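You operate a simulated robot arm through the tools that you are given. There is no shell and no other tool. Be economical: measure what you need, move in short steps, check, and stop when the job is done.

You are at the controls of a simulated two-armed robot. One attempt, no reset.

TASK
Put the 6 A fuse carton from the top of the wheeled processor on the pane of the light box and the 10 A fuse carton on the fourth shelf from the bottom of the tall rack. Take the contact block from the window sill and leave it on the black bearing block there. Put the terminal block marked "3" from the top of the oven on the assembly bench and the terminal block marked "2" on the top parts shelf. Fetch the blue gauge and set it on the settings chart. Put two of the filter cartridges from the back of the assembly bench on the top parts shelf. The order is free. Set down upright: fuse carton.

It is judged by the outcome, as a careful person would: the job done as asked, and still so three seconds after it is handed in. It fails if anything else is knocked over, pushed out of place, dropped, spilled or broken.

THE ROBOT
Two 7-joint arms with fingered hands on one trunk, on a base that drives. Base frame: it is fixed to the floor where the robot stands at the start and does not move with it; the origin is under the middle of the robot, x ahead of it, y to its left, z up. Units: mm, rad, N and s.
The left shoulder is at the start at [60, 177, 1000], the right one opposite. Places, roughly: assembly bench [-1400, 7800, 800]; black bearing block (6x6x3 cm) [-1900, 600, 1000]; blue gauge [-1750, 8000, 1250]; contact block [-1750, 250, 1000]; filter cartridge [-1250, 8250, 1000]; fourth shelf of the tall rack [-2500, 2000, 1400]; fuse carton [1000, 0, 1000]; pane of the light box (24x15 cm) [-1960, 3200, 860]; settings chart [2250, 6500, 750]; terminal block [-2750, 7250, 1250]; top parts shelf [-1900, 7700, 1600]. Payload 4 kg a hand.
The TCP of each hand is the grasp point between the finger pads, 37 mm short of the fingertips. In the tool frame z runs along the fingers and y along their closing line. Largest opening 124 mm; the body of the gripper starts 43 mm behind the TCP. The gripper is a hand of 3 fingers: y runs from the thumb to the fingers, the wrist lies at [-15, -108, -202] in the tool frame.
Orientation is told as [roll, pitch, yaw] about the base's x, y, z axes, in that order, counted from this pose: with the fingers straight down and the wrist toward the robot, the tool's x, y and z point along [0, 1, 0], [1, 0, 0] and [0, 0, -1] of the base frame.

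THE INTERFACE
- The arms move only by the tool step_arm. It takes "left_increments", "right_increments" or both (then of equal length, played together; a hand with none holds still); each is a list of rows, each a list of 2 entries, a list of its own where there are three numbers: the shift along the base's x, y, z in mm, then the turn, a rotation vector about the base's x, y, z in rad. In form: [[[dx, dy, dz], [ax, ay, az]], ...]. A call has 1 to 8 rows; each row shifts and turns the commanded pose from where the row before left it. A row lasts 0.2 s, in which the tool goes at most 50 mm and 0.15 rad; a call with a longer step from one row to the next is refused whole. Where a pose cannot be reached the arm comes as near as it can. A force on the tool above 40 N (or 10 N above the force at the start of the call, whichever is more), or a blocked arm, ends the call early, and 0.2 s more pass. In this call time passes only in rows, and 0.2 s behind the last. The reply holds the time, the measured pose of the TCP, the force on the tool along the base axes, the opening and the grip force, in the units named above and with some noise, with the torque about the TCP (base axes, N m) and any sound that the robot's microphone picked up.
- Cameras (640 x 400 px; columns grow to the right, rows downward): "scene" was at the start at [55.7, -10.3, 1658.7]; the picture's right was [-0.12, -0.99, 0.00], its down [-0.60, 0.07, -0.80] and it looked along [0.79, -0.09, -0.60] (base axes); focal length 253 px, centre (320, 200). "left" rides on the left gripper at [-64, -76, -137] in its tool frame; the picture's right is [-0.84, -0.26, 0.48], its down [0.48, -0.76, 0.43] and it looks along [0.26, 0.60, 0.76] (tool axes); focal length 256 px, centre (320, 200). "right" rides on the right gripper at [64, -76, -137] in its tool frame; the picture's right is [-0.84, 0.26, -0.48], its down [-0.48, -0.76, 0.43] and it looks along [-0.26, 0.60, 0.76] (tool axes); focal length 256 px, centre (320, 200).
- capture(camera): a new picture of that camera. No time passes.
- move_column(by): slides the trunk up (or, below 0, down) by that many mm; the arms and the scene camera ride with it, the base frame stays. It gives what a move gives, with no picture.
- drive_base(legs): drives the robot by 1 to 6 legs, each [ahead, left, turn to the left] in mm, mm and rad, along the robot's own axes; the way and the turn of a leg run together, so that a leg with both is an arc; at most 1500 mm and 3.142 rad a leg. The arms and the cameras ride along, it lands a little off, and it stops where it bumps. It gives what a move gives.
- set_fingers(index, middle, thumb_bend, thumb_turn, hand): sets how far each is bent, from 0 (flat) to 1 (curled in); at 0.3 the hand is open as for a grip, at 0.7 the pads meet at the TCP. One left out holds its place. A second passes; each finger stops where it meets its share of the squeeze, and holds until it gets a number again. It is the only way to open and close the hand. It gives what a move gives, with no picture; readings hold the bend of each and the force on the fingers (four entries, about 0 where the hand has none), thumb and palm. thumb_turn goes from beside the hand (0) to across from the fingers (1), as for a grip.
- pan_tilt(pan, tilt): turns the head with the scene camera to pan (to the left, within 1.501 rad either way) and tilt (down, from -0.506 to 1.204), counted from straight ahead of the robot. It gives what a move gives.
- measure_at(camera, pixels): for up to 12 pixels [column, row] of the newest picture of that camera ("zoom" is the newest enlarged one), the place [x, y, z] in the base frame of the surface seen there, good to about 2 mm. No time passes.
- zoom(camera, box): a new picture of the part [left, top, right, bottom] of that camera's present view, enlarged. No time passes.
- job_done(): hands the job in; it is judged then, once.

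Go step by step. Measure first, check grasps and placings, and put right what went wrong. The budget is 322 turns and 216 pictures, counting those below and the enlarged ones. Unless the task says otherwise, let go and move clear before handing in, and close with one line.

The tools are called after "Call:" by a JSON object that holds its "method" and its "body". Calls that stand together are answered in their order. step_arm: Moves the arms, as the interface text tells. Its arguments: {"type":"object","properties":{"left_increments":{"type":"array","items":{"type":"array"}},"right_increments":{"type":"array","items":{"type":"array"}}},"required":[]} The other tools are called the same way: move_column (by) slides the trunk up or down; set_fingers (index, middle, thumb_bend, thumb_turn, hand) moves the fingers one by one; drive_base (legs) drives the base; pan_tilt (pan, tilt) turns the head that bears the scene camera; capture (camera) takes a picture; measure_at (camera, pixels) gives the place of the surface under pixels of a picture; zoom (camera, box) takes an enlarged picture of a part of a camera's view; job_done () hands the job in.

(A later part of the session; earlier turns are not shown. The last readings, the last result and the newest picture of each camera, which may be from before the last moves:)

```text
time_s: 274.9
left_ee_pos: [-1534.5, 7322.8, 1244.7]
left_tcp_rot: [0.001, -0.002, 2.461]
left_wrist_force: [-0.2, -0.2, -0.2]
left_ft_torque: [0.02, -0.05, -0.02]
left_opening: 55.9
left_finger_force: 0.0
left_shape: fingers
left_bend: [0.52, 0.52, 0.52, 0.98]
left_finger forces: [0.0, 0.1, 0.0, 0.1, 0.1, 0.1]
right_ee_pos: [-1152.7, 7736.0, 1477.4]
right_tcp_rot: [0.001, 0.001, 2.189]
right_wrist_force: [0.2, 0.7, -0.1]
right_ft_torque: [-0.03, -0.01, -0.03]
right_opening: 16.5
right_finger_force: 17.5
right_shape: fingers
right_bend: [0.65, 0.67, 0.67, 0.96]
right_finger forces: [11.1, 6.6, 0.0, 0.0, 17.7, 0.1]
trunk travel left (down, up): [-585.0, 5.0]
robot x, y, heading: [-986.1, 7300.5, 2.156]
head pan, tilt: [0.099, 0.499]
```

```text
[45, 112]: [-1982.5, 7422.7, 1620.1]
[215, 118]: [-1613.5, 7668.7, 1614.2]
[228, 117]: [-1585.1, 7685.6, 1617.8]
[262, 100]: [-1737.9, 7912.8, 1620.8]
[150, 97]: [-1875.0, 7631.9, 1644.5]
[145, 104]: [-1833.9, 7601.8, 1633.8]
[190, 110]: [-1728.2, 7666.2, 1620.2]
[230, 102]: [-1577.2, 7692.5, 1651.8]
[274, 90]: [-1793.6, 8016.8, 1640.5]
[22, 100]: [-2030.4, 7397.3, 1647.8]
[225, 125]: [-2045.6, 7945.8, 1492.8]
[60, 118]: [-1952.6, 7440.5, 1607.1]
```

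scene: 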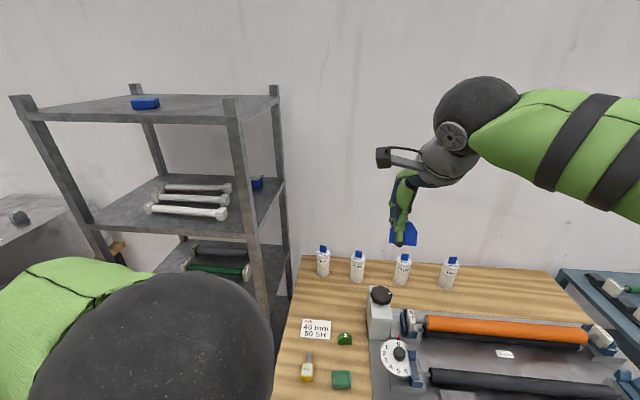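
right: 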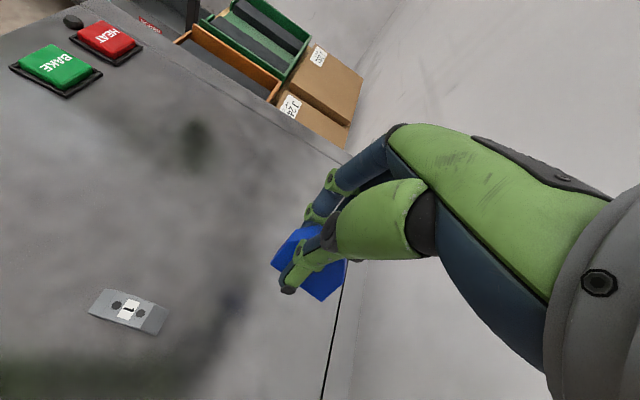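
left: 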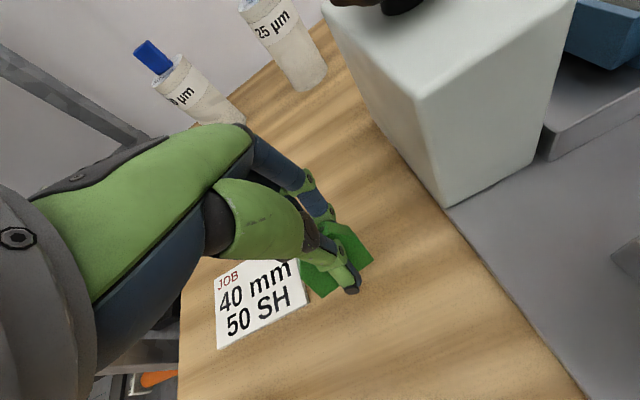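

The top shelf surface is at z 1620, with its front edge from (-1982,7423) to (-1613,7669). I'll raise the right hand to about 1700 and slide the base left in front of the rack.

Call:
{"method": "step_arm", "body": {"right_increments": [[[12, 8, 40], [0, 0, 0]], [[12, 8, 40], [0, 0, 0]], [[12, 8, 40], [0, 0, 0]], [[12, 8, 40], [0, 0, 0]], [[0, 0, 40], [0, 0, 0]], [[0, 0, 25], [0, 0, 0]]]}}

Call:
{"method": "drive_base", "body": {"legs": [[0, 589, 0]]}}

Call:
{"method": "capture", "body": {"camera": "scene"}}

```text
time_s: 276.2
left_ee_pos: [-1533.9, 7323.4, 1244.8]
left_tcp_rot: [0.001, -0.001, 2.462]
left_wrist_force: [-0.4, 0.1, -0.8]
left_ft_torque: [0.0, -0.02, -0.01]
left_opening: 56.0
left_finger_force: 0.0
left_shape: fingers
left_bend: [0.52, 0.52, 0.52, 0.98]
left_finger forces: [0.1, 0.0, 0.0, 0.0, 0.1, 0.0]
right_ee_pos: [-1101.5, 7769.4, 1701.0]
right_tcp_rot: [0.001, 0.001, 2.195]
right_wrist_force: [-0.1, 0.2, -0.1]
right_ft_torque: [0.03, -0.02, 0.01]
right_opening: 16.7
right_finger_force: 17.6
right_shape: fingers
right_bend: [0.65, 0.67, 0.67, 0.96]
right_finger forces: [11.0, 6.6, 0.1, 0.1, 17.4, 0.1]
trunk travel left (down, up): [-585.0, 5.0]
robot x, y, heading: [-989.2, 7302.9, 2.159]
head pan, tilt: [0.099, 0.499]
```

```text
time_s: 279.6
left_ee_pos: [-2026.0, 7006.0, 1244.9]
left_tcp_rot: [-0.001, -0.001, 2.45]
left_wrist_force: [-0.4, 0.2, -0.2]
left_ft_torque: [0.0, -0.01, 0.0]
left_opening: 56.1
left_finger_force: 0.1
left_shape: fingers
left_bend: [0.52, 0.52, 0.52, 0.98]
left_finger forces: [0.0, 0.0, 0.0, 0.0, 0.1, 0.0]
right_ee_pos: [-1586.9, 7449.0, 1701.8]
right_tcp_rot: [0.0, 0.002, 2.179]
right_wrist_force: [-0.5, -0.2, 0.8]
right_ft_torque: [0.03, 0.02, -0.01]
right_opening: 16.5
right_finger_force: 17.2
right_shape: fingers
right_bend: [0.65, 0.67, 0.67, 0.96]
right_finger forces: [11.0, 6.6, 0.0, 0.0, 17.5, 0.0]
trunk travel left (down, up): [-585.0, 5.0]
robot x, y, heading: [-1479.6, 6978.3, 2.142]
head pan, tilt: [0.099, 0.499]
```

```text
105 pictures are left
```

scene: 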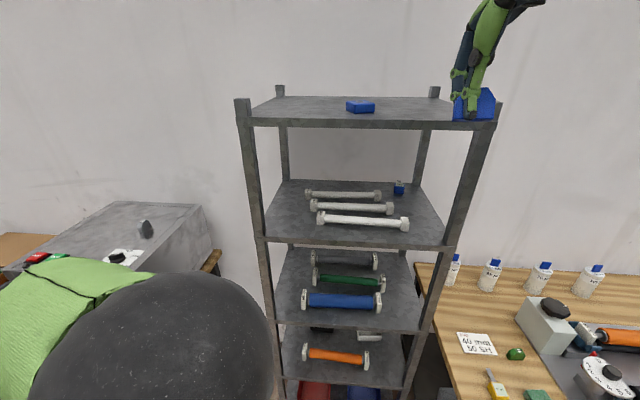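

The hand is aligned with the free right part of the shelf. I'll drive forward in two steps.

Call:
{"method": "drive_base", "body": {"legs": [[200, 8, 0]]}}

Call:
{"method": "drive_base", "body": {"legs": [[85, 0, 0]]}}

Call:
{"method": "capture", "body": {"camera": "scene"}}

Call:
{"method": "capture", "body": {"camera": "right"}}

```text
time_s: 281.1
left_ee_pos: [-2136.1, 7164.4, 1244.5]
left_tcp_rot: [0.0, 0.001, 2.448]
left_wrist_force: [-0.6, -0.3, -0.6]
left_ft_torque: [-0.01, -0.01, 0.01]
left_opening: 55.7
left_finger_force: 0.1
left_shape: fingers
left_bend: [0.52, 0.52, 0.52, 0.98]
left_finger forces: [0.0, 0.1, 0.0, 0.0, 0.1, 0.0]
right_ee_pos: [-1695.9, 7606.3, 1700.4]
right_tcp_rot: [-0.001, 0.002, 2.181]
right_wrist_force: [-0.4, 1.5, -0.3]
right_ft_torque: [-0.03, 0.01, 0.03]
right_opening: 16.7
right_finger_force: 17.7
right_shape: fingers
right_bend: [0.65, 0.67, 0.67, 0.96]
right_finger forces: [11.0, 6.6, 0.0, 0.0, 17.6, 0.1]
trunk travel left (down, up): [-585.0, 5.0]
robot x, y, heading: [-1585.6, 7132.8, 2.149]
head pan, tilt: [0.099, 0.499]
```

```text
time_s: 282.2
left_ee_pos: [-2183.5, 7237.3, 1243.2]
left_tcp_rot: [0.0, 0.002, 2.45]
left_wrist_force: [0.3, -0.3, -0.1]
left_ft_torque: [-0.01, 0.0, 0.01]
left_opening: 56.0
left_finger_force: 0.1
left_shape: fingers
left_bend: [0.52, 0.52, 0.52, 0.98]
left_finger forces: [0.0, 0.0, 0.1, 0.1, 0.1, 0.1]
right_ee_pos: [-1745.0, 7680.5, 1701.7]
right_tcp_rot: [-0.001, 0.003, 2.182]
right_wrist_force: [0.1, 0.3, 0.0]
right_ft_torque: [-0.04, -0.02, 0.02]
right_opening: 16.3
right_finger_force: 17.6
right_shape: fingers
right_bend: [0.65, 0.67, 0.67, 0.96]
right_finger forces: [10.9, 6.7, 0.1, 0.1, 17.4, 0.1]
trunk travel left (down, up): [-585.0, 5.0]
robot x, y, heading: [-1637.8, 7211.0, 2.147]
head pan, tilt: [0.099, 0.499]
```

```text
104 pictures are left
```

scene: 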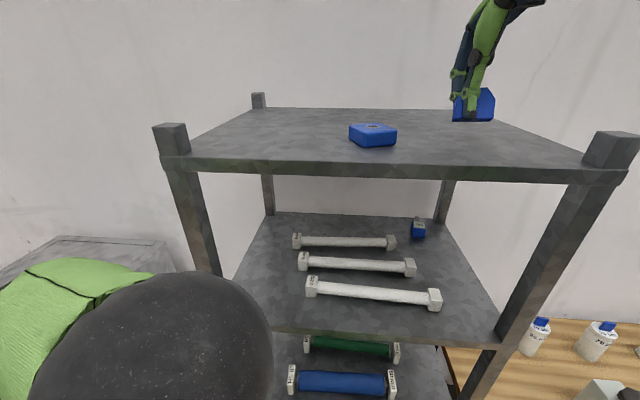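

```text
103 pictures are left
```

right: 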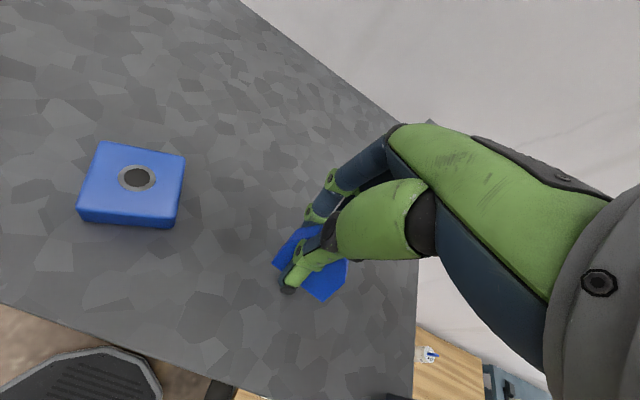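

The block is well over the shelf. I'll check the surface height and lower.

Call:
{"method": "measure_at", "body": {"camera": "right", "pixels": [[250, 330], [340, 320], [220, 260]]}}

Call:
{"method": "step_arm", "body": {"right_increments": [[[0, 0, -20], [0, 0, 0]], [[0, 0, -8], [0, 0, 0]], [[0, 0, -3], [0, 0, 0]], [[0, 0, -2], [0, 0, 0]]]}}

```text
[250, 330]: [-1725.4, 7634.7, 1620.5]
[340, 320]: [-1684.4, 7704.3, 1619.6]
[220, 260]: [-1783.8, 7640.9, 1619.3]
```

```text
time_s: 283.2
left_ee_pos: [-2181.9, 7236.4, 1244.3]
left_tcp_rot: [-0.001, -0.001, 2.45]
left_wrist_force: [0.3, 0.4, 0.0]
left_ft_torque: [0.01, 0.03, -0.04]
left_opening: 56.0
left_finger_force: 0.1
left_shape: fingers
left_bend: [0.52, 0.52, 0.52, 0.98]
left_finger forces: [0.1, 0.0, 0.1, 0.0, 0.1, 0.0]
right_ee_pos: [-1746.2, 7679.7, 1668.3]
right_tcp_rot: [-0.001, 0.003, 2.181]
right_wrist_force: [-0.7, 0.2, 0.2]
right_ft_torque: [-0.02, -0.01, 0.01]
right_opening: 16.8
right_finger_force: 17.5
right_shape: fingers
right_bend: [0.65, 0.67, 0.67, 0.96]
right_finger forces: [11.0, 6.5, 0.0, 0.1, 17.5, 0.0]
trunk travel left (down, up): [-585.0, 5.0]
robot x, y, heading: [-1638.9, 7210.4, 2.145]
head pan, tilt: [0.099, 0.499]
```

Call:
{"method": "step_arm", "body": {"right_increments": [[[0, 0, -1.5], [0, 0, 0]], [[0, 0, -1.5], [0, 0, 0]]]}}

```text
time_s: 283.8
left_ee_pos: [-2183.0, 7237.4, 1244.2]
left_tcp_rot: [0.001, -0.002, 2.449]
left_wrist_force: [0.2, 0.4, 0.0]
left_ft_torque: [0.02, -0.01, 0.0]
left_opening: 55.8
left_finger_force: 0.0
left_shape: fingers
left_bend: [0.52, 0.52, 0.52, 0.98]
left_finger forces: [0.0, 0.1, 0.0, 0.0, 0.1, 0.1]
right_ee_pos: [-1745.0, 7677.1, 1665.2]
right_tcp_rot: [0.0, 0.0, 2.18]
right_wrist_force: [0.5, 0.7, 8.4]
right_ft_torque: [0.02, 0.19, -0.04]
right_opening: 16.5
right_finger_force: 18.8
right_shape: fingers
right_bend: [0.65, 0.67, 0.67, 0.96]
right_finger forces: [10.9, 6.9, 0.1, 0.0, 19.9, 0.0]
trunk travel left (down, up): [-585.0, 5.0]
robot x, y, heading: [-1640.9, 7210.5, 2.144]
head pan, tilt: [0.099, 0.499]
```

Contact (+8 N). Release and lift away.

Call:
{"method": "set_fingers", "body": {"hand": "right", "index": 0.52, "middle": 0.52, "thumb_bend": 0.52}}

Call:
{"method": "step_arm", "body": {"right_increments": [[[0, 0, 15], [0, 0, 0]], [[0, 0, 20], [0, 0, 0]], [[0, 0, 15], [0, 0, 0]]]}}

Call:
{"method": "capture", "body": {"camera": "right"}}

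```text
time_s: 284.8
left_ee_pos: [-2182.3, 7236.9, 1244.1]
left_tcp_rot: [-0.001, 0.0, 2.451]
left_wrist_force: [-0.2, 0.4, 0.4]
left_ft_torque: [-0.04, 0.02, -0.01]
left_opening: 56.1
left_finger_force: 0.2
left_shape: fingers
left_bend: [0.52, 0.52, 0.52, 0.98]
left_finger forces: [0.0, 0.0, 0.0, 0.0, 0.0, 0.1]
right_ee_pos: [-1744.7, 7678.3, 1665.6]
right_tcp_rot: [0.0, 0.003, 2.18]
right_wrist_force: [-0.1, -0.3, 0.2]
right_ft_torque: [-0.02, -0.01, 0.01]
right_opening: 56.0
right_finger_force: 0.2
right_shape: fingers
right_bend: [0.52, 0.52, 0.52, 0.97]
right_finger forces: [0.1, 0.0, 0.0, 0.0, 0.0, 0.1]
trunk travel left (down, up): [-585.0, 5.0]
robot x, y, heading: [-1636.8, 7206.0, 2.146]
head pan, tilt: [0.099, 0.499]
```

```text
time_s: 285.6
left_ee_pos: [-2184.0, 7235.2, 1243.7]
left_tcp_rot: [-0.001, -0.001, 2.451]
left_wrist_force: [-0.6, -0.4, -0.3]
left_ft_torque: [0.02, -0.01, 0.0]
left_opening: 55.5
left_finger_force: 0.0
left_shape: fingers
left_bend: [0.52, 0.52, 0.52, 0.98]
left_finger forces: [0.0, 0.0, 0.1, 0.1, 0.0, 0.1]
right_ee_pos: [-1745.8, 7678.3, 1716.6]
right_tcp_rot: [0.001, 0.001, 2.181]
right_wrist_force: [-0.4, -0.3, 0.4]
right_ft_torque: [-0.07, -0.01, 0.0]
right_opening: 55.8
right_finger_force: 0.1
right_shape: fingers
right_bend: [0.52, 0.52, 0.52, 0.97]
right_finger forces: [0.0, 0.0, 0.1, 0.0, 0.0, 0.0]
trunk travel left (down, up): [-585.0, 5.0]
robot x, y, heading: [-1634.0, 7208.6, 2.146]
head pan, tilt: [0.099, 0.499]
```

```text
102 pictures are left
```

right: 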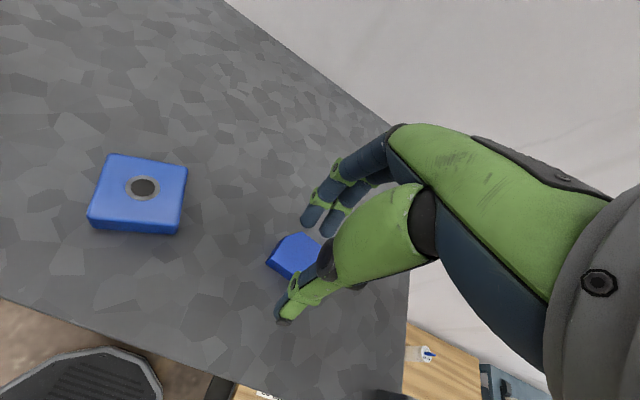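

"2" stands on the top shelf. I'll raise the hand, back away, and move to the bench for the cartridges.

Call:
{"method": "step_arm", "body": {"right_increments": [[[0, 0, 18], [0, 0, 0]]]}}

Call:
{"method": "drive_base", "body": {"legs": [[-270, 0, 0], [0, -735, 0]]}}

Call:
{"method": "step_arm", "body": {"right_increments": [[[0, 0, -48], [0, 0, 0]], [[0, 0, -48], [0, 0, 0]], [[0, 0, -48], [0, 0, 0]], [[0, 0, -48], [0, 0, 0]], [[0, 0, -48], [0, 0, 0]], [[0, 0, -48], [0, 0, 0]], [[0, 0, -48], [0, 0, 0]], [[0, 0, -30], [0, 0, 0]]]}}

Call:
{"method": "capture", "body": {"camera": "scene"}}

```text
time_s: 286.0
left_ee_pos: [-2184.5, 7236.3, 1244.4]
left_tcp_rot: [-0.002, 0.002, 2.451]
left_wrist_force: [-0.4, 0.8, 0.4]
left_ft_torque: [0.03, 0.01, -0.01]
left_opening: 55.7
left_finger_force: 0.1
left_shape: fingers
left_bend: [0.52, 0.52, 0.52, 0.98]
left_finger forces: [0.1, 0.1, 0.1, 0.0, 0.1, 0.1]
right_ee_pos: [-1746.9, 7676.8, 1731.7]
right_tcp_rot: [-0.001, 0.003, 2.183]
right_wrist_force: [-0.8, -0.7, 0.8]
right_ft_torque: [0.04, -0.02, -0.02]
right_opening: 55.6
right_finger_force: 0.2
right_shape: fingers
right_bend: [0.52, 0.52, 0.52, 0.98]
right_finger forces: [0.1, 0.0, 0.1, 0.1, 0.0, 0.0]
trunk travel left (down, up): [-585.0, 5.0]
robot x, y, heading: [-1636.3, 7207.9, 2.146]
head pan, tilt: [0.099, 0.499]
```

```text
time_s: 291.5
left_ee_pos: [-1425.1, 7403.1, 1243.8]
left_tcp_rot: [0.001, 0.0, 2.453]
left_wrist_force: [0.8, -0.2, 0.8]
left_ft_torque: [0.01, 0.01, 0.0]
left_opening: 55.9
left_finger_force: 0.1
left_shape: fingers
left_bend: [0.52, 0.52, 0.52, 0.98]
left_finger forces: [0.1, 0.0, 0.0, 0.1, 0.0, 0.0]
right_ee_pos: [-986.9, 7845.2, 1733.4]
right_tcp_rot: [0.0, 0.002, 2.184]
right_wrist_force: [0.7, 1.1, -0.2]
right_ft_torque: [-0.01, 0.02, 0.02]
right_opening: 55.9
right_finger_force: 0.1
right_shape: fingers
right_bend: [0.52, 0.52, 0.52, 0.98]
right_finger forces: [0.1, 0.0, 0.0, 0.0, 0.1, 0.1]
trunk travel left (down, up): [-585.0, 5.0]
robot x, y, heading: [-877.2, 7375.6, 2.15]
head pan, tilt: [0.099, 0.499]
```

```text
time_s: 293.3
left_ee_pos: [-1424.7, 7403.0, 1244.6]
left_tcp_rot: [0.001, 0.001, 2.451]
left_wrist_force: [0.1, -0.2, 0.2]
left_ft_torque: [0.0, -0.01, -0.01]
left_opening: 55.9
left_finger_force: 0.0
left_shape: fingers
left_bend: [0.52, 0.52, 0.52, 0.98]
left_finger forces: [0.0, 0.0, 0.0, 0.1, 0.0, 0.0]
right_ee_pos: [-988.2, 7845.0, 1364.2]
right_tcp_rot: [0.0, 0.002, 2.184]
right_wrist_force: [-0.6, 0.9, 0.4]
right_ft_torque: [0.0, -0.01, 0.01]
right_opening: 56.0
right_finger_force: 0.1
right_shape: fingers
right_bend: [0.52, 0.52, 0.52, 0.98]
right_finger forces: [0.1, 0.0, 0.0, 0.0, 0.0, 0.0]
trunk travel left (down, up): [-585.0, 5.0]
robot x, y, heading: [-880.6, 7378.6, 2.154]
head pan, tilt: [0.099, 0.499]
```

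```text
101 pictures are left
```

scene: 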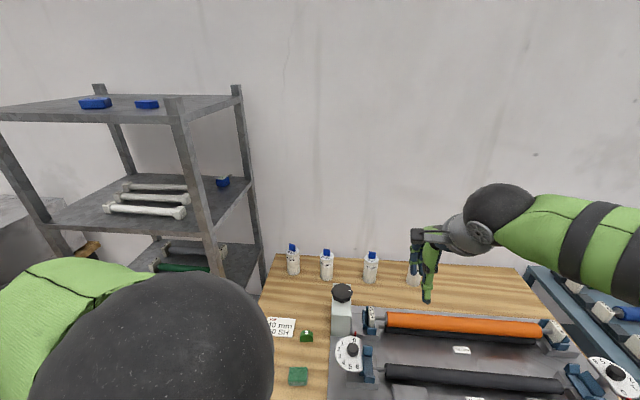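

I'm placed for cartridge "25" with the left hand. I'll bring the left hand forward and turn its closing line sideways.

Call:
{"method": "set_fingers", "body": {"hand": "left", "index": 0.3, "middle": 0.3, "thumb_bend": 0.3}}

Call:
{"method": "step_arm", "body": {"left_increments": [[[11, 28, -3], [0, 0, -0.133]], [[11, 28, -3], [0, 0, -0.133]], [[11, 28, -3], [0, 0, -0.133]], [[11, 28, -3], [0, 0, -0.133]], [[11, 28, -3], [0, 0, -0.133]], [[11, 28, -3], [0, 0, -0.133]], [[11, 28, -3], [0, 0, -0.133]]]}}

Call:
{"method": "step_arm", "body": {"left_increments": [[[11, 28, -3], [0, 0, -0.133]], [[11, 28, -3], [0, 0, -0.133]], [[11, 28, -3], [0, 0, -0.133]], [[11, 28, -3], [0, 0, -0.133]], [[11, 28, -3], [0, 0, -0.133]], [[11, 28, -3], [0, 0, -0.133]], [[11, 28, -3], [0, 0, -0.133]]]}}

Call:
{"method": "step_arm", "body": {"left_increments": [[[-19, 39, -12], [0.109, 0.072, 0]], [[-19, 39, -12], [0.109, 0.072, 0]], [[-19, 39, -12], [0.109, 0.072, 0]], [[-19, 39, -12], [0.109, 0.072, 0]], [[-19, 39, -12], [0.109, 0.072, 0]], [[-19, 39, -12], [0.109, 0.072, 0]], [[-19, 39, -12], [0.109, 0.072, 0]], [[-19, 39, -12], [0.109, 0.072, 0]]]}}

Call:
{"method": "capture", "body": {"camera": "scene"}}

Call:
{"method": "capture", "body": {"camera": "left"}}

```text
time_s: 294.3
left_ee_pos: [-1424.1, 7404.3, 1244.6]
left_tcp_rot: [-0.001, 0.0, 2.453]
left_wrist_force: [0.3, 0.5, -0.1]
left_ft_torque: [0.03, 0.0, 0.02]
left_opening: 123.2
left_finger_force: 0.1
left_shape: fingers
left_bend: [0.3, 0.3, 0.3, 0.98]
left_finger forces: [0.0, 0.1, 0.1, 0.0, 0.0, 0.0]
right_ee_pos: [-986.4, 7845.3, 1364.7]
right_tcp_rot: [0.0, 0.003, 2.184]
right_wrist_force: [0.4, -1.1, 0.0]
right_ft_torque: [0.02, 0.01, -0.01]
right_opening: 55.9
right_finger_force: 0.0
right_shape: fingers
right_bend: [0.52, 0.52, 0.52, 0.98]
right_finger forces: [0.1, 0.0, 0.1, 0.1, 0.1, 0.0]
trunk travel left (down, up): [-585.0, 5.0]
robot x, y, heading: [-875.5, 7381.5, 2.15]
head pan, tilt: [0.099, 0.499]
```

```text
time_s: 295.9
left_ee_pos: [-1347.4, 7598.5, 1224.0]
left_tcp_rot: [-0.002, 0.0, 1.519]
left_wrist_force: [-0.7, 1.0, 0.0]
left_ft_torque: [-0.01, -0.01, 0.0]
left_opening: 123.5
left_finger_force: 0.1
left_shape: fingers
left_bend: [0.3, 0.3, 0.3, 0.98]
left_finger forces: [0.1, 0.0, 0.0, 0.1, 0.1, 0.0]
right_ee_pos: [-988.4, 7843.3, 1364.9]
right_tcp_rot: [-0.001, 0.002, 2.184]
right_wrist_force: [-0.1, 0.5, 0.0]
right_ft_torque: [-0.02, -0.03, 0.01]
right_opening: 55.8
right_finger_force: 0.0
right_shape: fingers
right_bend: [0.52, 0.52, 0.52, 0.98]
right_finger forces: [0.0, 0.0, 0.1, 0.0, 0.1, 0.0]
trunk travel left (down, up): [-585.0, 5.0]
robot x, y, heading: [-877.9, 7375.0, 2.146]
head pan, tilt: [0.099, 0.499]
```

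```text
time_s: 297.5
left_ee_pos: [-1272.0, 7797.1, 1200.6]
left_tcp_rot: [-0.001, 0.0, 0.589]
left_wrist_force: [-0.2, 0.2, -1.0]
left_ft_torque: [0.0, 0.01, 0.01]
left_opening: 123.2
left_finger_force: 0.1
left_shape: fingers
left_bend: [0.3, 0.3, 0.3, 0.98]
left_finger forces: [0.0, 0.0, 0.0, 0.0, 0.0, 0.0]
right_ee_pos: [-987.0, 7845.7, 1365.1]
right_tcp_rot: [-0.001, 0.002, 2.183]
right_wrist_force: [-0.4, -0.2, 1.4]
right_ft_torque: [0.0, -0.03, -0.01]
right_opening: 55.7
right_finger_force: 0.1
right_shape: fingers
right_bend: [0.52, 0.52, 0.52, 0.98]
right_finger forces: [0.0, 0.1, 0.1, 0.0, 0.0, 0.0]
trunk travel left (down, up): [-585.0, 5.0]
robot x, y, heading: [-877.3, 7378.1, 2.148]
head pan, tilt: [0.099, 0.499]
```

```text
time_s: 299.3
left_ee_pos: [-1423.1, 8107.9, 1106.1]
left_tcp_rot: [1.046, -0.008, 0.588]
left_wrist_force: [-0.7, 0.2, 0.1]
left_ft_torque: [-0.01, -0.01, -0.01]
left_opening: 123.2
left_finger_force: 0.1
left_shape: fingers
left_bend: [0.3, 0.3, 0.3, 0.98]
left_finger forces: [0.1, 0.0, 0.0, 0.0, 0.1, 0.0]
right_ee_pos: [-988.7, 7846.7, 1363.5]
right_tcp_rot: [0.0, 0.003, 2.184]
right_wrist_force: [1.2, -0.1, -0.1]
right_ft_torque: [0.01, -0.02, -0.02]
right_opening: 55.8
right_finger_force: 0.0
right_shape: fingers
right_bend: [0.52, 0.52, 0.52, 0.98]
right_finger forces: [0.1, 0.0, 0.1, 0.0, 0.1, 0.0]
trunk travel left (down, up): [-585.0, 5.0]
robot x, y, heading: [-879.1, 7378.5, 2.144]
head pan, tilt: [0.099, 0.499]
```

```text
100 pictures are left
```

scene: 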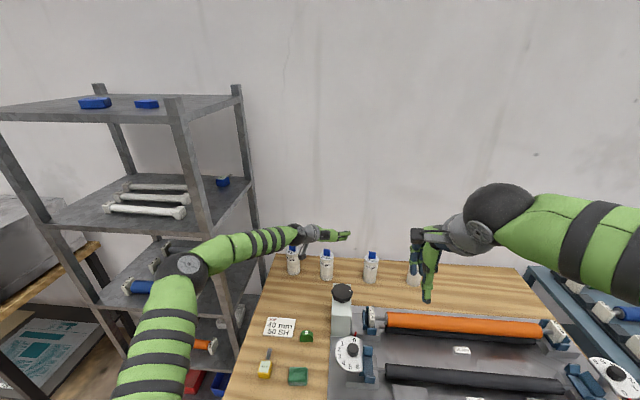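

```text
99 pictures are left
```

left: 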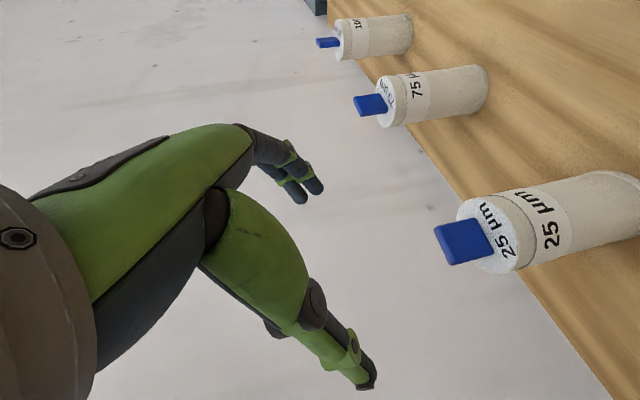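

The orientation is right: fingers forward, closing sideways. The left elbow sits near the rack post, so I'll check clearances and measure cartridge 25.

Call:
{"method": "measure_at", "body": {"camera": "scene", "pixels": [[185, 265], [205, 250], [165, 290], [235, 245], [215, 265], [222, 280], [210, 200], [326, 272], [326, 255]]}}

Call:
{"method": "measure_at", "body": {"camera": "left", "pixels": [[470, 225], [500, 215], [530, 250], [580, 190], [600, 240], [560, 262], [463, 240], [620, 175]]}}

```text
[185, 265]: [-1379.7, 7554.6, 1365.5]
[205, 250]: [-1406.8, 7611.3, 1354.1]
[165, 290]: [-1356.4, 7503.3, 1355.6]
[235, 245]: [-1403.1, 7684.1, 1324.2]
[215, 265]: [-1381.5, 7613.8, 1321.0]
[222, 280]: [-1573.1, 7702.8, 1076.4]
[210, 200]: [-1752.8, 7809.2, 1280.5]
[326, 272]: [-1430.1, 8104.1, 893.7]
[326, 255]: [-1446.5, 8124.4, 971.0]
```

```text
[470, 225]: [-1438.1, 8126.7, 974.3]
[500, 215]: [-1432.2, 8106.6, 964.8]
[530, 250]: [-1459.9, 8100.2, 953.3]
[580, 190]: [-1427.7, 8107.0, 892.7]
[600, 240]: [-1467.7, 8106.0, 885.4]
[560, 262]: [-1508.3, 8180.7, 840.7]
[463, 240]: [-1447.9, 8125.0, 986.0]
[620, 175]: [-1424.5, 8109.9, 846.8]
```

Cartridge 25's axis is at (-1445,8123), radius about 25 and top at 965. The elbow is well clear. I'll descend with TCP 20 mm short of the axis so the palm stays clear.

Call:
{"method": "step_arm", "body": {"left_increments": [[[-6, -1, -30], [0, 0, 0]], [[-5, -1, -40], [0, 0, 0]], [[0, 0, -40], [0, 0, 0]]]}}

Call:
{"method": "capture", "body": {"camera": "left"}}

Call:
{"method": "zoom", "body": {"camera": "scene", "box": [260, 210, 400, 310]}}

```text
time_s: 300.1
left_ee_pos: [-1432.9, 8104.7, 995.3]
left_tcp_rot: [1.045, -0.008, 0.59]
left_wrist_force: [-0.2, 0.8, 0.0]
left_ft_torque: [-0.01, 0.01, 0.01]
left_opening: 123.2
left_finger_force: 0.0
left_shape: fingers
left_bend: [0.3, 0.3, 0.3, 0.98]
left_finger forces: [0.1, 0.0, 0.0, 0.1, 0.1, 0.1]
right_ee_pos: [-987.4, 7845.4, 1363.2]
right_tcp_rot: [0.001, 0.001, 2.185]
right_wrist_force: [-0.7, 0.7, 0.2]
right_ft_torque: [-0.02, 0.01, 0.05]
right_opening: 56.0
right_finger_force: 0.0
right_shape: fingers
right_bend: [0.52, 0.52, 0.52, 0.98]
right_finger forces: [0.1, 0.0, 0.0, 0.0, 0.0, 0.0]
trunk travel left (down, up): [-585.0, 5.0]
robot x, y, heading: [-877.8, 7377.6, 2.149]
head pan, tilt: [0.099, 0.499]
```

```text
98 pictures are left
```

left: 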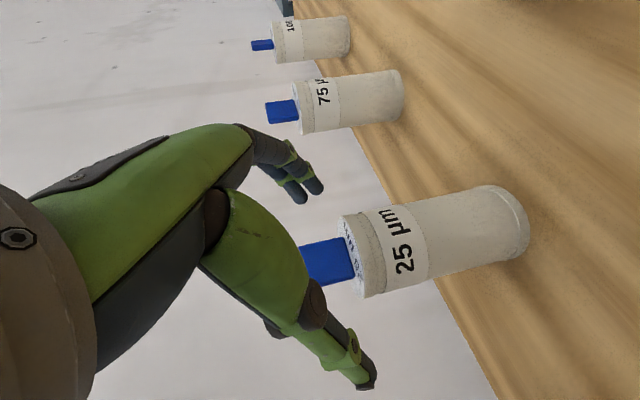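

```text
4.00 times, centred on (330, 260) of scene
```

zoom: 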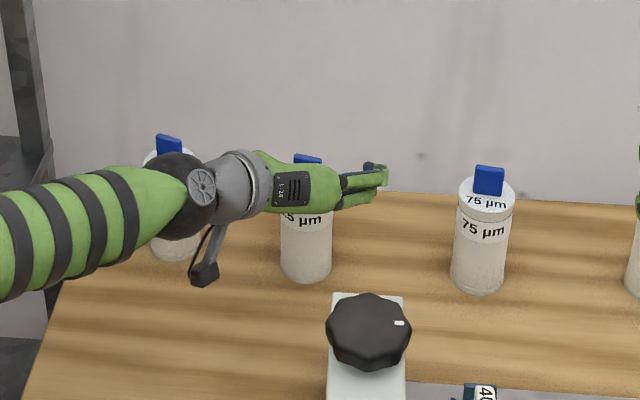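

My projection puts the grasp point on the cartridge body near (425,234), well centred. I'll descend the last 90 mm.

Call:
{"method": "step_arm", "body": {"left_increments": [[[-1, 1, -35], [0, 0, 0]], [[0, 0, -30], [0, 0, 0]], [[0, 0, -25], [0, 0, 0]]]}}

Call:
{"method": "capture", "body": {"camera": "left"}}

```text
time_s: 300.9
left_ee_pos: [-1434.4, 8105.8, 907.7]
left_tcp_rot: [1.046, -0.005, 0.585]
left_wrist_force: [0.9, 0.3, -0.7]
left_ft_torque: [-0.02, 0.03, -0.02]
left_opening: 123.6
left_finger_force: 0.0
left_shape: fingers
left_bend: [0.3, 0.3, 0.3, 0.98]
left_finger forces: [0.0, 0.1, 0.0, 0.0, 0.0, 0.0]
right_ee_pos: [-988.4, 7844.8, 1365.4]
right_tcp_rot: [0.001, 0.001, 2.183]
right_wrist_force: [-0.2, 0.1, 0.3]
right_ft_torque: [0.0, 0.02, 0.01]
right_opening: 55.7
right_finger_force: 0.1
right_shape: fingers
right_bend: [0.52, 0.52, 0.52, 0.98]
right_finger forces: [0.0, 0.0, 0.0, 0.0, 0.0, 0.0]
trunk travel left (down, up): [-585.0, 5.0]
robot x, y, heading: [-881.1, 7376.0, 2.15]
head pan, tilt: [0.099, 0.499]
```

```text
96 pictures are left
```

left: 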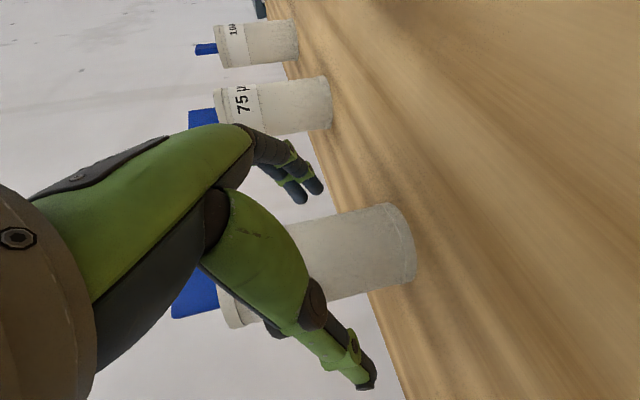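

The cartridge lies between thumb and fingers. I'll close.

Call:
{"method": "set_fingers", "body": {"hand": "left", "index": 0.65, "middle": 0.65, "thumb_bend": 0.65}}

Call:
{"method": "step_arm", "body": {"left_increments": [[[0, 0, 15], [0, 0, 0]], [[0, 0, 35], [0, 0, 0]]]}}

Call:
{"method": "capture", "body": {"camera": "left"}}

Call:
{"method": "zoom", "body": {"camera": "scene", "box": [260, 210, 400, 310]}}

```text
time_s: 301.9
left_ee_pos: [-1435.0, 8106.0, 909.0]
left_tcp_rot: [1.047, -0.004, 0.588]
left_wrist_force: [-0.2, -0.6, 7.3]
left_ft_torque: [0.32, -0.01, 0.01]
left_opening: 62.2
left_finger_force: 24.5
left_shape: fingers
left_bend: [0.53, 0.54, 0.55, 0.97]
left_finger forces: [13.2, 11.0, 0.1, 0.1, 25.1, 0.0]
right_ee_pos: [-986.8, 7844.2, 1365.6]
right_tcp_rot: [0.001, 0.0, 2.183]
right_wrist_force: [-0.8, -0.2, -1.0]
right_ft_torque: [0.02, 0.0, -0.01]
right_opening: 55.6
right_finger_force: 0.0
right_shape: fingers
right_bend: [0.52, 0.52, 0.52, 0.98]
right_finger forces: [0.0, 0.0, 0.0, 0.0, 0.0, 0.1]
trunk travel left (down, up): [-585.0, 5.0]
robot x, y, heading: [-880.0, 7376.2, 2.152]
head pan, tilt: [0.099, 0.499]
```

```text
time_s: 302.5
left_ee_pos: [-1433.1, 8104.4, 958.6]
left_tcp_rot: [1.044, -0.005, 0.587]
left_wrist_force: [0.1, -0.3, -1.2]
left_ft_torque: [-0.04, -0.02, 0.0]
left_opening: 61.9
left_finger_force: 23.9
left_shape: fingers
left_bend: [0.53, 0.54, 0.56, 0.96]
left_finger forces: [13.3, 10.5, 0.1, 0.0, 23.7, 0.0]
right_ee_pos: [-986.9, 7844.9, 1364.7]
right_tcp_rot: [0.0, 0.0, 2.184]
right_wrist_force: [-0.4, 0.0, 0.1]
right_ft_torque: [0.0, 0.01, 0.0]
right_opening: 55.8
right_finger_force: 0.2
right_shape: fingers
right_bend: [0.52, 0.52, 0.52, 0.98]
right_finger forces: [0.1, 0.0, 0.1, 0.1, 0.1, 0.0]
trunk travel left (down, up): [-585.0, 5.0]
robot x, y, heading: [-879.3, 7377.4, 2.148]
head pan, tilt: [0.099, 0.499]
```

```text
95 pictures are left
```

left: 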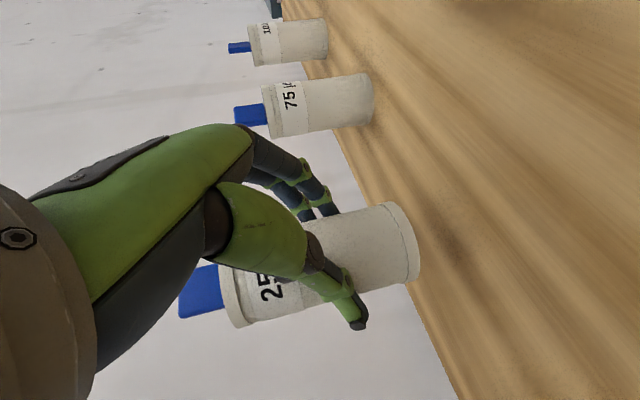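

```text
4.00 times, centred on (330, 260) of scene
```

zoom: 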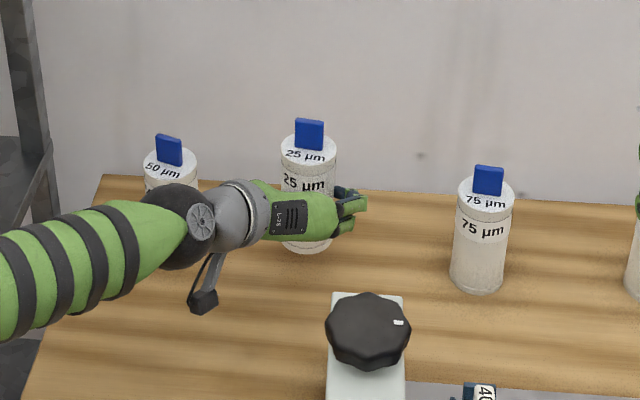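

The cartridge is held upright, its bottom 68 mm below the TCP. I'll lift and retract the left arm.

Call:
{"method": "step_arm", "body": {"left_increments": [[[0, 0, 48], [0, 0, 0]], [[0, 0, 48], [0, 0, 0]], [[0, 0, 48], [0, 0, 0]], [[0, 0, 48], [0, 0, 0]], [[8, -30, 38], [0, 0, 0]], [[14, -42, 20], [0, 0, 0]], [[14, -45, 15], [0, 0, 0]], [[14, -45, 15], [0, 0, 0]]]}}

Call:
{"method": "step_arm", "body": {"left_increments": [[[14, -45, 10], [0, 0, 0]], [[14, -45, 0], [0, 0, 0]], [[14, -45, 0], [0, 0, 0]], [[14, -45, 0], [0, 0, 0]], [[14, -45, 0], [0, 0, 0]], [[14, -45, 0], [0, 0, 0]], [[10, -30, 0], [0, 0, 0]]]}}

Call:
{"method": "capture", "body": {"camera": "scene"}}

```text
time_s: 304.3
left_ee_pos: [-1384.9, 7944.3, 1236.8]
left_tcp_rot: [1.045, -0.005, 0.585]
left_wrist_force: [0.3, -0.7, -1.9]
left_ft_torque: [-0.05, -0.05, -0.01]
left_opening: 61.9
left_finger_force: 23.5
left_shape: fingers
left_bend: [0.53, 0.54, 0.56, 0.96]
left_finger forces: [13.2, 10.4, 0.0, 0.1, 23.5, 0.0]
right_ee_pos: [-986.9, 7844.6, 1364.7]
right_tcp_rot: [-0.002, 0.0, 2.186]
right_wrist_force: [-0.6, 0.4, 0.3]
right_ft_torque: [0.03, 0.0, 0.0]
right_opening: 56.1
right_finger_force: 0.0
right_shape: fingers
right_bend: [0.52, 0.52, 0.52, 0.98]
right_finger forces: [0.0, 0.1, 0.0, 0.0, 0.1, 0.0]
trunk travel left (down, up): [-585.0, 5.0]
robot x, y, heading: [-875.9, 7376.2, 2.145]
head pan, tilt: [0.099, 0.499]
```

```text
time_s: 305.9
left_ee_pos: [-1305.6, 7659.6, 1261.6]
left_tcp_rot: [1.045, -0.006, 0.585]
left_wrist_force: [0.6, -0.4, -1.2]
left_ft_torque: [-0.01, -0.06, -0.01]
left_opening: 61.6
left_finger_force: 23.1
left_shape: fingers
left_bend: [0.53, 0.54, 0.56, 0.96]
left_finger forces: [13.1, 10.2, 0.0, 0.0, 23.3, 0.0]
left hand out of reach, approached as far as the arm can: row 6, 7
right_ee_pos: [-987.5, 7844.2, 1365.0]
right_tcp_rot: [-0.001, 0.003, 2.182]
right_wrist_force: [0.4, -0.4, 0.4]
right_ft_torque: [-0.02, -0.01, -0.01]
right_opening: 55.9
right_finger_force: 0.1
right_shape: fingers
right_bend: [0.52, 0.52, 0.52, 0.98]
right_finger forces: [0.0, 0.0, 0.0, 0.0, 0.1, 0.0]
trunk travel left (down, up): [-585.0, 5.0]
robot x, y, heading: [-879.6, 7375.4, 2.149]
head pan, tilt: [0.099, 0.499]
```

```text
93 pictures are left
```

scene: 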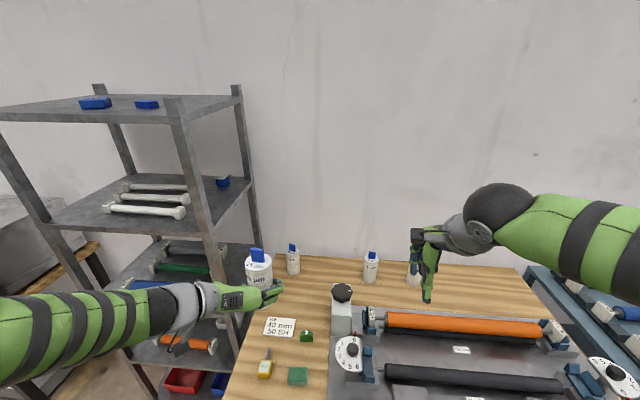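

I'll shift the base left 286 mm so the right hand can take the 50 µm cartridge, then turn the right hand.

Call:
{"method": "drive_base", "body": {"legs": [[0, 286, 0]]}}

Call:
{"method": "set_fingers", "body": {"hand": "right", "index": 0.3, "middle": 0.3, "thumb_bend": 0.3}}

Call:
{"method": "step_arm", "body": {"right_increments": [[[0, 0, -15], [0, 0, 0.14]], [[0, 0, -15], [0, 0, 0.14]], [[0, 0, -15], [0, 0, 0.14]], [[0, 0, -15], [0, 0, 0.14]], [[0, 0, -15], [0, 0, 0.14]], [[0, 0, -15], [0, 0, 0.14]], [[0, 0, -15], [0, 0, 0.14]], [[0, 0, -15], [0, 0, 0.14]]]}}

Call:
{"method": "capture", "body": {"camera": "scene"}}

```text
time_s: 307.9
left_ee_pos: [-1541.1, 7507.6, 1260.6]
left_tcp_rot: [1.044, -0.009, 0.584]
left_wrist_force: [-0.1, -0.6, -1.8]
left_ft_torque: [-0.07, -0.02, 0.02]
left_opening: 61.5
left_finger_force: 23.1
left_shape: fingers
left_bend: [0.53, 0.54, 0.56, 0.96]
left_finger forces: [13.0, 10.5, 0.0, 0.0, 23.4, 0.0]
right_ee_pos: [-1221.3, 7692.7, 1364.0]
right_tcp_rot: [-0.002, 0.002, 2.181]
right_wrist_force: [0.1, -0.1, -0.4]
right_ft_torque: [-0.01, -0.03, 0.02]
right_opening: 55.9
right_finger_force: 0.0
right_shape: fingers
right_bend: [0.52, 0.52, 0.52, 0.98]
right_finger forces: [0.0, 0.0, 0.0, 0.0, 0.0, 0.0]
trunk travel left (down, up): [-585.0, 5.0]
robot x, y, heading: [-1115.7, 7223.8, 2.148]
head pan, tilt: [0.099, 0.499]
```

```text
time_s: 308.9
left_ee_pos: [-1540.4, 7508.8, 1261.1]
left_tcp_rot: [1.044, -0.004, 0.585]
left_wrist_force: [0.4, 0.3, -1.5]
left_ft_torque: [-0.05, -0.03, 0.02]
left_opening: 61.5
left_finger_force: 22.9
left_shape: fingers
left_bend: [0.53, 0.54, 0.56, 0.96]
left_finger forces: [13.1, 10.3, 0.1, 0.1, 23.3, 0.1]
right_ee_pos: [-1221.0, 7692.6, 1364.7]
right_tcp_rot: [0.001, 0.001, 2.18]
right_wrist_force: [-0.5, -0.2, -0.1]
right_ft_torque: [-0.05, 0.0, -0.01]
right_opening: 123.1
right_finger_force: 0.0
right_shape: fingers
right_bend: [0.3, 0.3, 0.3, 0.98]
right_finger forces: [0.0, 0.0, 0.0, 0.0, 0.0, 0.0]
trunk travel left (down, up): [-585.0, 5.0]
robot x, y, heading: [-1115.4, 7227.0, 2.147]
head pan, tilt: [0.099, 0.499]
```

```text
time_s: 310.7
left_ee_pos: [-1540.3, 7508.7, 1260.7]
left_tcp_rot: [1.043, -0.006, 0.586]
left_wrist_force: [0.3, -0.3, -1.5]
left_ft_torque: [0.0, -0.04, -0.03]
left_opening: 61.5
left_finger_force: 23.0
left_shape: fingers
left_bend: [0.53, 0.54, 0.56, 0.96]
left_finger forces: [13.2, 10.3, 0.0, 0.0, 23.3, 0.1]
right_ee_pos: [-1222.4, 7695.4, 1244.3]
right_tcp_rot: [0.0, -0.001, -2.98]
right_wrist_force: [0.3, -0.7, 0.2]
right_ft_torque: [0.01, 0.02, 0.01]
right_opening: 123.4
right_finger_force: 0.1
right_shape: fingers
right_bend: [0.3, 0.3, 0.3, 0.98]
right_finger forces: [0.0, 0.1, 0.1, 0.0, 0.0, 0.1]
trunk travel left (down, up): [-585.0, 5.0]
robot x, y, heading: [-1113.9, 7225.5, 2.149]
head pan, tilt: [0.099, 0.499]
```

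```text
92 pictures are left
```

scene: 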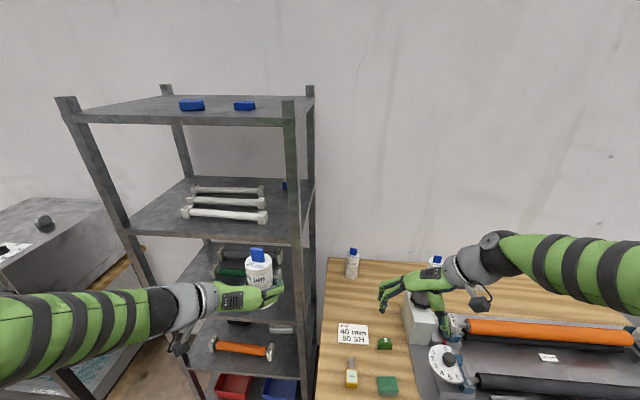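

Call:
{"method": "step_arm", "body": {"right_increments": [[[-30, 28, -6], [0, 0, 0.139]], [[-30, 28, -6], [0, 0, 0.139]], [[-30, 28, -6], [0, 0, 0.139]], [[-32, 31, -10], [0.109, 0.072, 0]], [[-32, 31, -10], [0.109, 0.072, 0]], [[-32, 31, -10], [0.109, 0.072, 0]], [[-32, 31, -10], [0.109, 0.072, 0]]]}}

Call:
{"method": "step_arm", "body": {"right_increments": [[[-33, 32, -15], [0.109, 0.072, 0]], [[-33, 32, -15], [0.109, 0.072, 0]], [[-33, 32, -15], [0.109, 0.072, 0]], [[-33, 32, -15], [0.109, 0.072, 0]]]}}

Call:
{"method": "capture", "body": {"camera": "right"}}

Call:
{"method": "capture", "body": {"camera": "scene"}}

```text
time_s: 312.3
left_ee_pos: [-1540.6, 7509.7, 1261.7]
left_tcp_rot: [1.045, -0.005, 0.585]
left_wrist_force: [0.7, -0.1, -1.6]
left_ft_torque: [-0.04, -0.04, 0.01]
left_opening: 61.3
left_finger_force: 23.2
left_shape: fingers
left_bend: [0.53, 0.54, 0.56, 0.96]
left_finger forces: [13.2, 10.3, 0.0, 0.0, 23.3, 0.0]
right_ee_pos: [-1438.5, 7902.8, 1183.7]
right_tcp_rot: [-0.523, -0.002, -2.566]
right_wrist_force: [-0.4, 0.2, -0.2]
right_ft_torque: [-0.03, 0.0, 0.03]
right_opening: 123.2
right_finger_force: 0.1
right_shape: fingers
right_bend: [0.3, 0.3, 0.3, 0.98]
right_finger forces: [0.1, 0.1, 0.0, 0.0, 0.0, 0.0]
trunk travel left (down, up): [-585.0, 5.0]
robot x, y, heading: [-1111.1, 7224.7, 2.147]
head pan, tilt: [0.099, 0.499]
```

```text
time_s: 313.3
left_ee_pos: [-1540.6, 7510.1, 1260.5]
left_tcp_rot: [1.043, -0.005, 0.583]
left_wrist_force: [0.0, -0.4, -0.6]
left_ft_torque: [-0.03, -0.03, 0.01]
left_opening: 61.5
left_finger_force: 23.1
left_shape: fingers
left_bend: [0.53, 0.54, 0.56, 0.96]
left_finger forces: [13.1, 10.3, 0.1, 0.1, 23.2, 0.0]
right_ee_pos: [-1571.8, 8030.3, 1126.5]
right_tcp_rot: [-1.047, -0.006, -2.565]
right_wrist_force: [0.3, 0.3, 0.7]
right_ft_torque: [0.01, 0.0, -0.03]
right_opening: 123.3
right_finger_force: 0.1
right_shape: fingers
right_bend: [0.3, 0.3, 0.3, 0.98]
right_finger forces: [0.0, 0.1, 0.0, 0.1, 0.1, 0.1]
trunk travel left (down, up): [-585.0, 5.0]
robot x, y, heading: [-1112.9, 7223.4, 2.145]
head pan, tilt: [0.099, 0.499]
```

```text
91 pictures are left
```

right: 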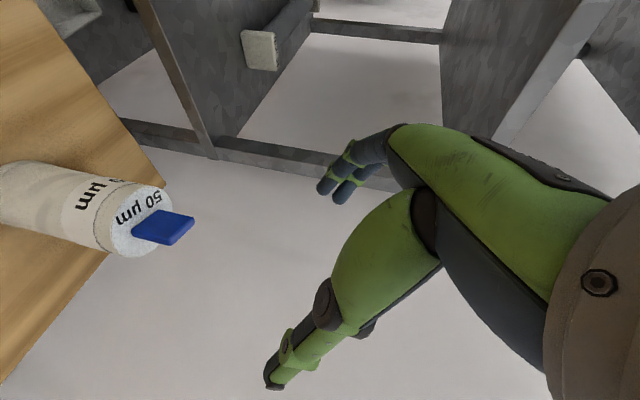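

```text
90 pictures are left
```

scene: 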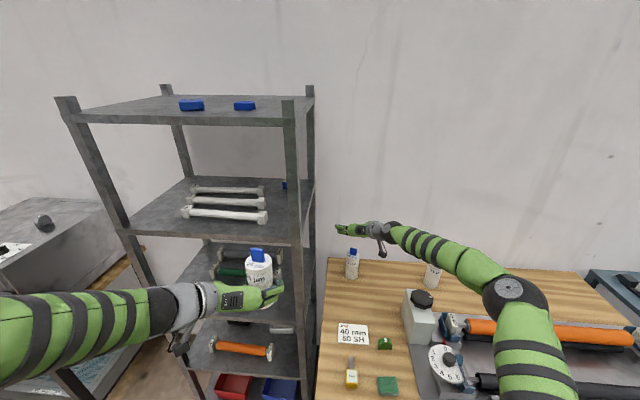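

Call:
{"method": "measure_at", "body": {"camera": "right", "pixels": [[175, 225], [130, 215], [145, 195], [125, 250], [30, 175], [20, 230], [60, 180], [70, 235], [160, 190]]}}

Call:
{"method": "measure_at", "body": {"camera": "scene", "pixels": [[352, 270], [353, 251], [347, 268], [357, 268], [352, 278]]}}

```text
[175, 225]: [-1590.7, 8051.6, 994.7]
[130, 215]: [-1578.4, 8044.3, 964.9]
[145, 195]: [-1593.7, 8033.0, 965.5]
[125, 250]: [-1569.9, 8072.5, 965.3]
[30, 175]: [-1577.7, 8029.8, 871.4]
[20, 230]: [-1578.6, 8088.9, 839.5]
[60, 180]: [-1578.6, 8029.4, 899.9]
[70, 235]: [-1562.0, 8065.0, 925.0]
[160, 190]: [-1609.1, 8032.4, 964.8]
```

```text
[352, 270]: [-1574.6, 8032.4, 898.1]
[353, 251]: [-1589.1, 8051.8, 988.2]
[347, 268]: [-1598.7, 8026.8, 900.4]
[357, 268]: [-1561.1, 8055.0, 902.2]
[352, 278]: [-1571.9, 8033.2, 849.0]
```

Cartridge 50's axis is at (-1589,8051). I'll descend with TCP at (-1578,8034).

Call:
{"method": "step_arm", "body": {"right_increments": [[[-3, 2, -40], [0, 0, 0]], [[-3, 2, -40], [0, 0, 0]], [[0, 0, -40], [0, 0, 0]], [[0, 0, -40], [0, 0, 0]], [[0, 0, -35], [0, 0, 0]], [[0, 0, -23], [0, 0, 0]]]}}

Call:
{"method": "capture", "body": {"camera": "right"}}

```text
time_s: 314.7
left_ee_pos: [-1539.6, 7509.5, 1260.6]
left_tcp_rot: [1.045, -0.005, 0.584]
left_wrist_force: [-0.1, -0.4, -1.7]
left_ft_torque: [-0.02, -0.03, -0.02]
left_opening: 61.9
left_finger_force: 23.4
left_shape: fingers
left_bend: [0.53, 0.54, 0.56, 0.96]
left_finger forces: [13.1, 10.3, 0.0, 0.0, 23.2, 0.0]
right_ee_pos: [-1575.7, 8034.4, 907.5]
right_tcp_rot: [-1.045, -0.006, -2.562]
right_wrist_force: [0.2, -0.1, 0.1]
right_ft_torque: [-0.01, -0.01, 0.01]
right_opening: 123.2
right_finger_force: 0.0
right_shape: fingers
right_bend: [0.3, 0.3, 0.3, 0.98]
right_finger forces: [0.0, 0.0, 0.1, 0.0, 0.0, 0.1]
trunk travel left (down, up): [-585.0, 5.0]
robot x, y, heading: [-1112.1, 7227.1, 2.147]
head pan, tilt: [0.099, 0.499]
```

```text
89 pictures are left
```

right: 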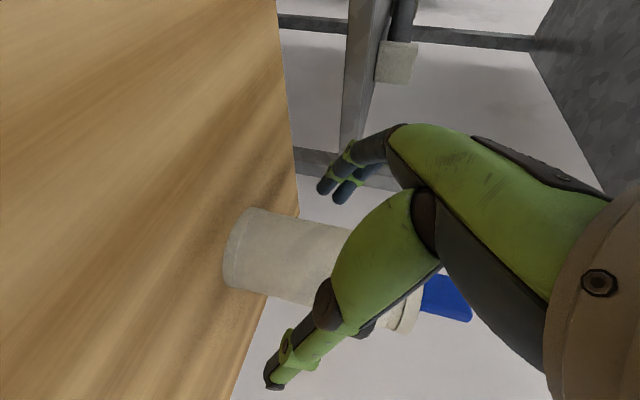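

The cartridge lies between thumb and fingers. I'll close and lift.

Call:
{"method": "set_fingers", "body": {"hand": "right", "index": 0.65, "middle": 0.65, "thumb_bend": 0.65}}

Call:
{"method": "step_arm", "body": {"right_increments": [[[0, 0, 15], [0, 0, 0]], [[0, 0, 45], [0, 0, 0]], [[0, 0, 48], [0, 0, 0]], [[0, 0, 48], [0, 0, 0]], [[0, 0, 48], [0, 0, 0]], [[0, 0, 48], [0, 0, 0]]]}}

Call:
{"method": "capture", "body": {"camera": "scene"}}

```text
time_s: 315.7
left_ee_pos: [-1539.6, 7508.3, 1261.1]
left_tcp_rot: [1.045, -0.006, 0.585]
left_wrist_force: [0.6, -0.2, -1.7]
left_ft_torque: [-0.02, -0.02, 0.01]
left_opening: 61.6
left_finger_force: 23.3
left_shape: fingers
left_bend: [0.53, 0.54, 0.56, 0.96]
left_finger forces: [13.0, 10.3, 0.1, 0.0, 23.2, 0.0]
right_ee_pos: [-1575.4, 8032.3, 909.1]
right_tcp_rot: [-1.047, -0.006, -2.562]
right_wrist_force: [1.4, -1.0, 7.2]
right_ft_torque: [0.09, 0.28, 0.01]
right_opening: 60.8
right_finger_force: 24.9
right_shape: fingers
right_bend: [0.53, 0.54, 0.56, 0.97]
right_finger forces: [13.3, 10.6, 0.1, 0.0, 24.3, 0.0]
trunk travel left (down, up): [-585.0, 5.0]
robot x, y, heading: [-1108.5, 7225.5, 2.15]
head pan, tilt: [0.099, 0.499]
```

```text
time_s: 317.1
left_ee_pos: [-1541.0, 7507.4, 1261.4]
left_tcp_rot: [1.043, -0.005, 0.585]
left_wrist_force: [-0.3, 0.7, -1.0]
left_ft_torque: [-0.01, -0.02, 0.01]
left_opening: 61.3
left_finger_force: 23.3
left_shape: fingers
left_bend: [0.53, 0.54, 0.56, 0.96]
left_finger forces: [13.1, 10.3, 0.1, 0.0, 23.3, 0.0]
right_ee_pos: [-1577.4, 8028.4, 1160.4]
right_tcp_rot: [-1.045, -0.006, -2.563]
right_wrist_force: [-0.3, -0.4, -1.2]
right_ft_torque: [-0.03, -0.02, -0.02]
right_opening: 60.6
right_finger_force: 22.7
right_shape: fingers
right_bend: [0.53, 0.54, 0.56, 0.96]
right_finger forces: [13.3, 10.2, 0.0, 0.1, 23.0, 0.1]
trunk travel left (down, up): [-585.0, 5.0]
robot x, y, heading: [-1112.5, 7224.9, 2.149]
head pan, tilt: [0.099, 0.499]
```

```text
88 pictures are left
```

scene: 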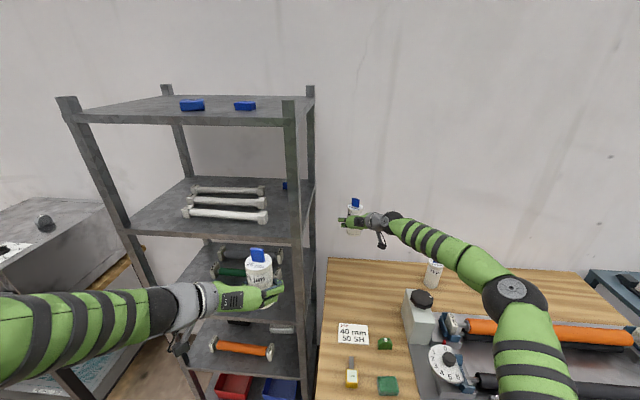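

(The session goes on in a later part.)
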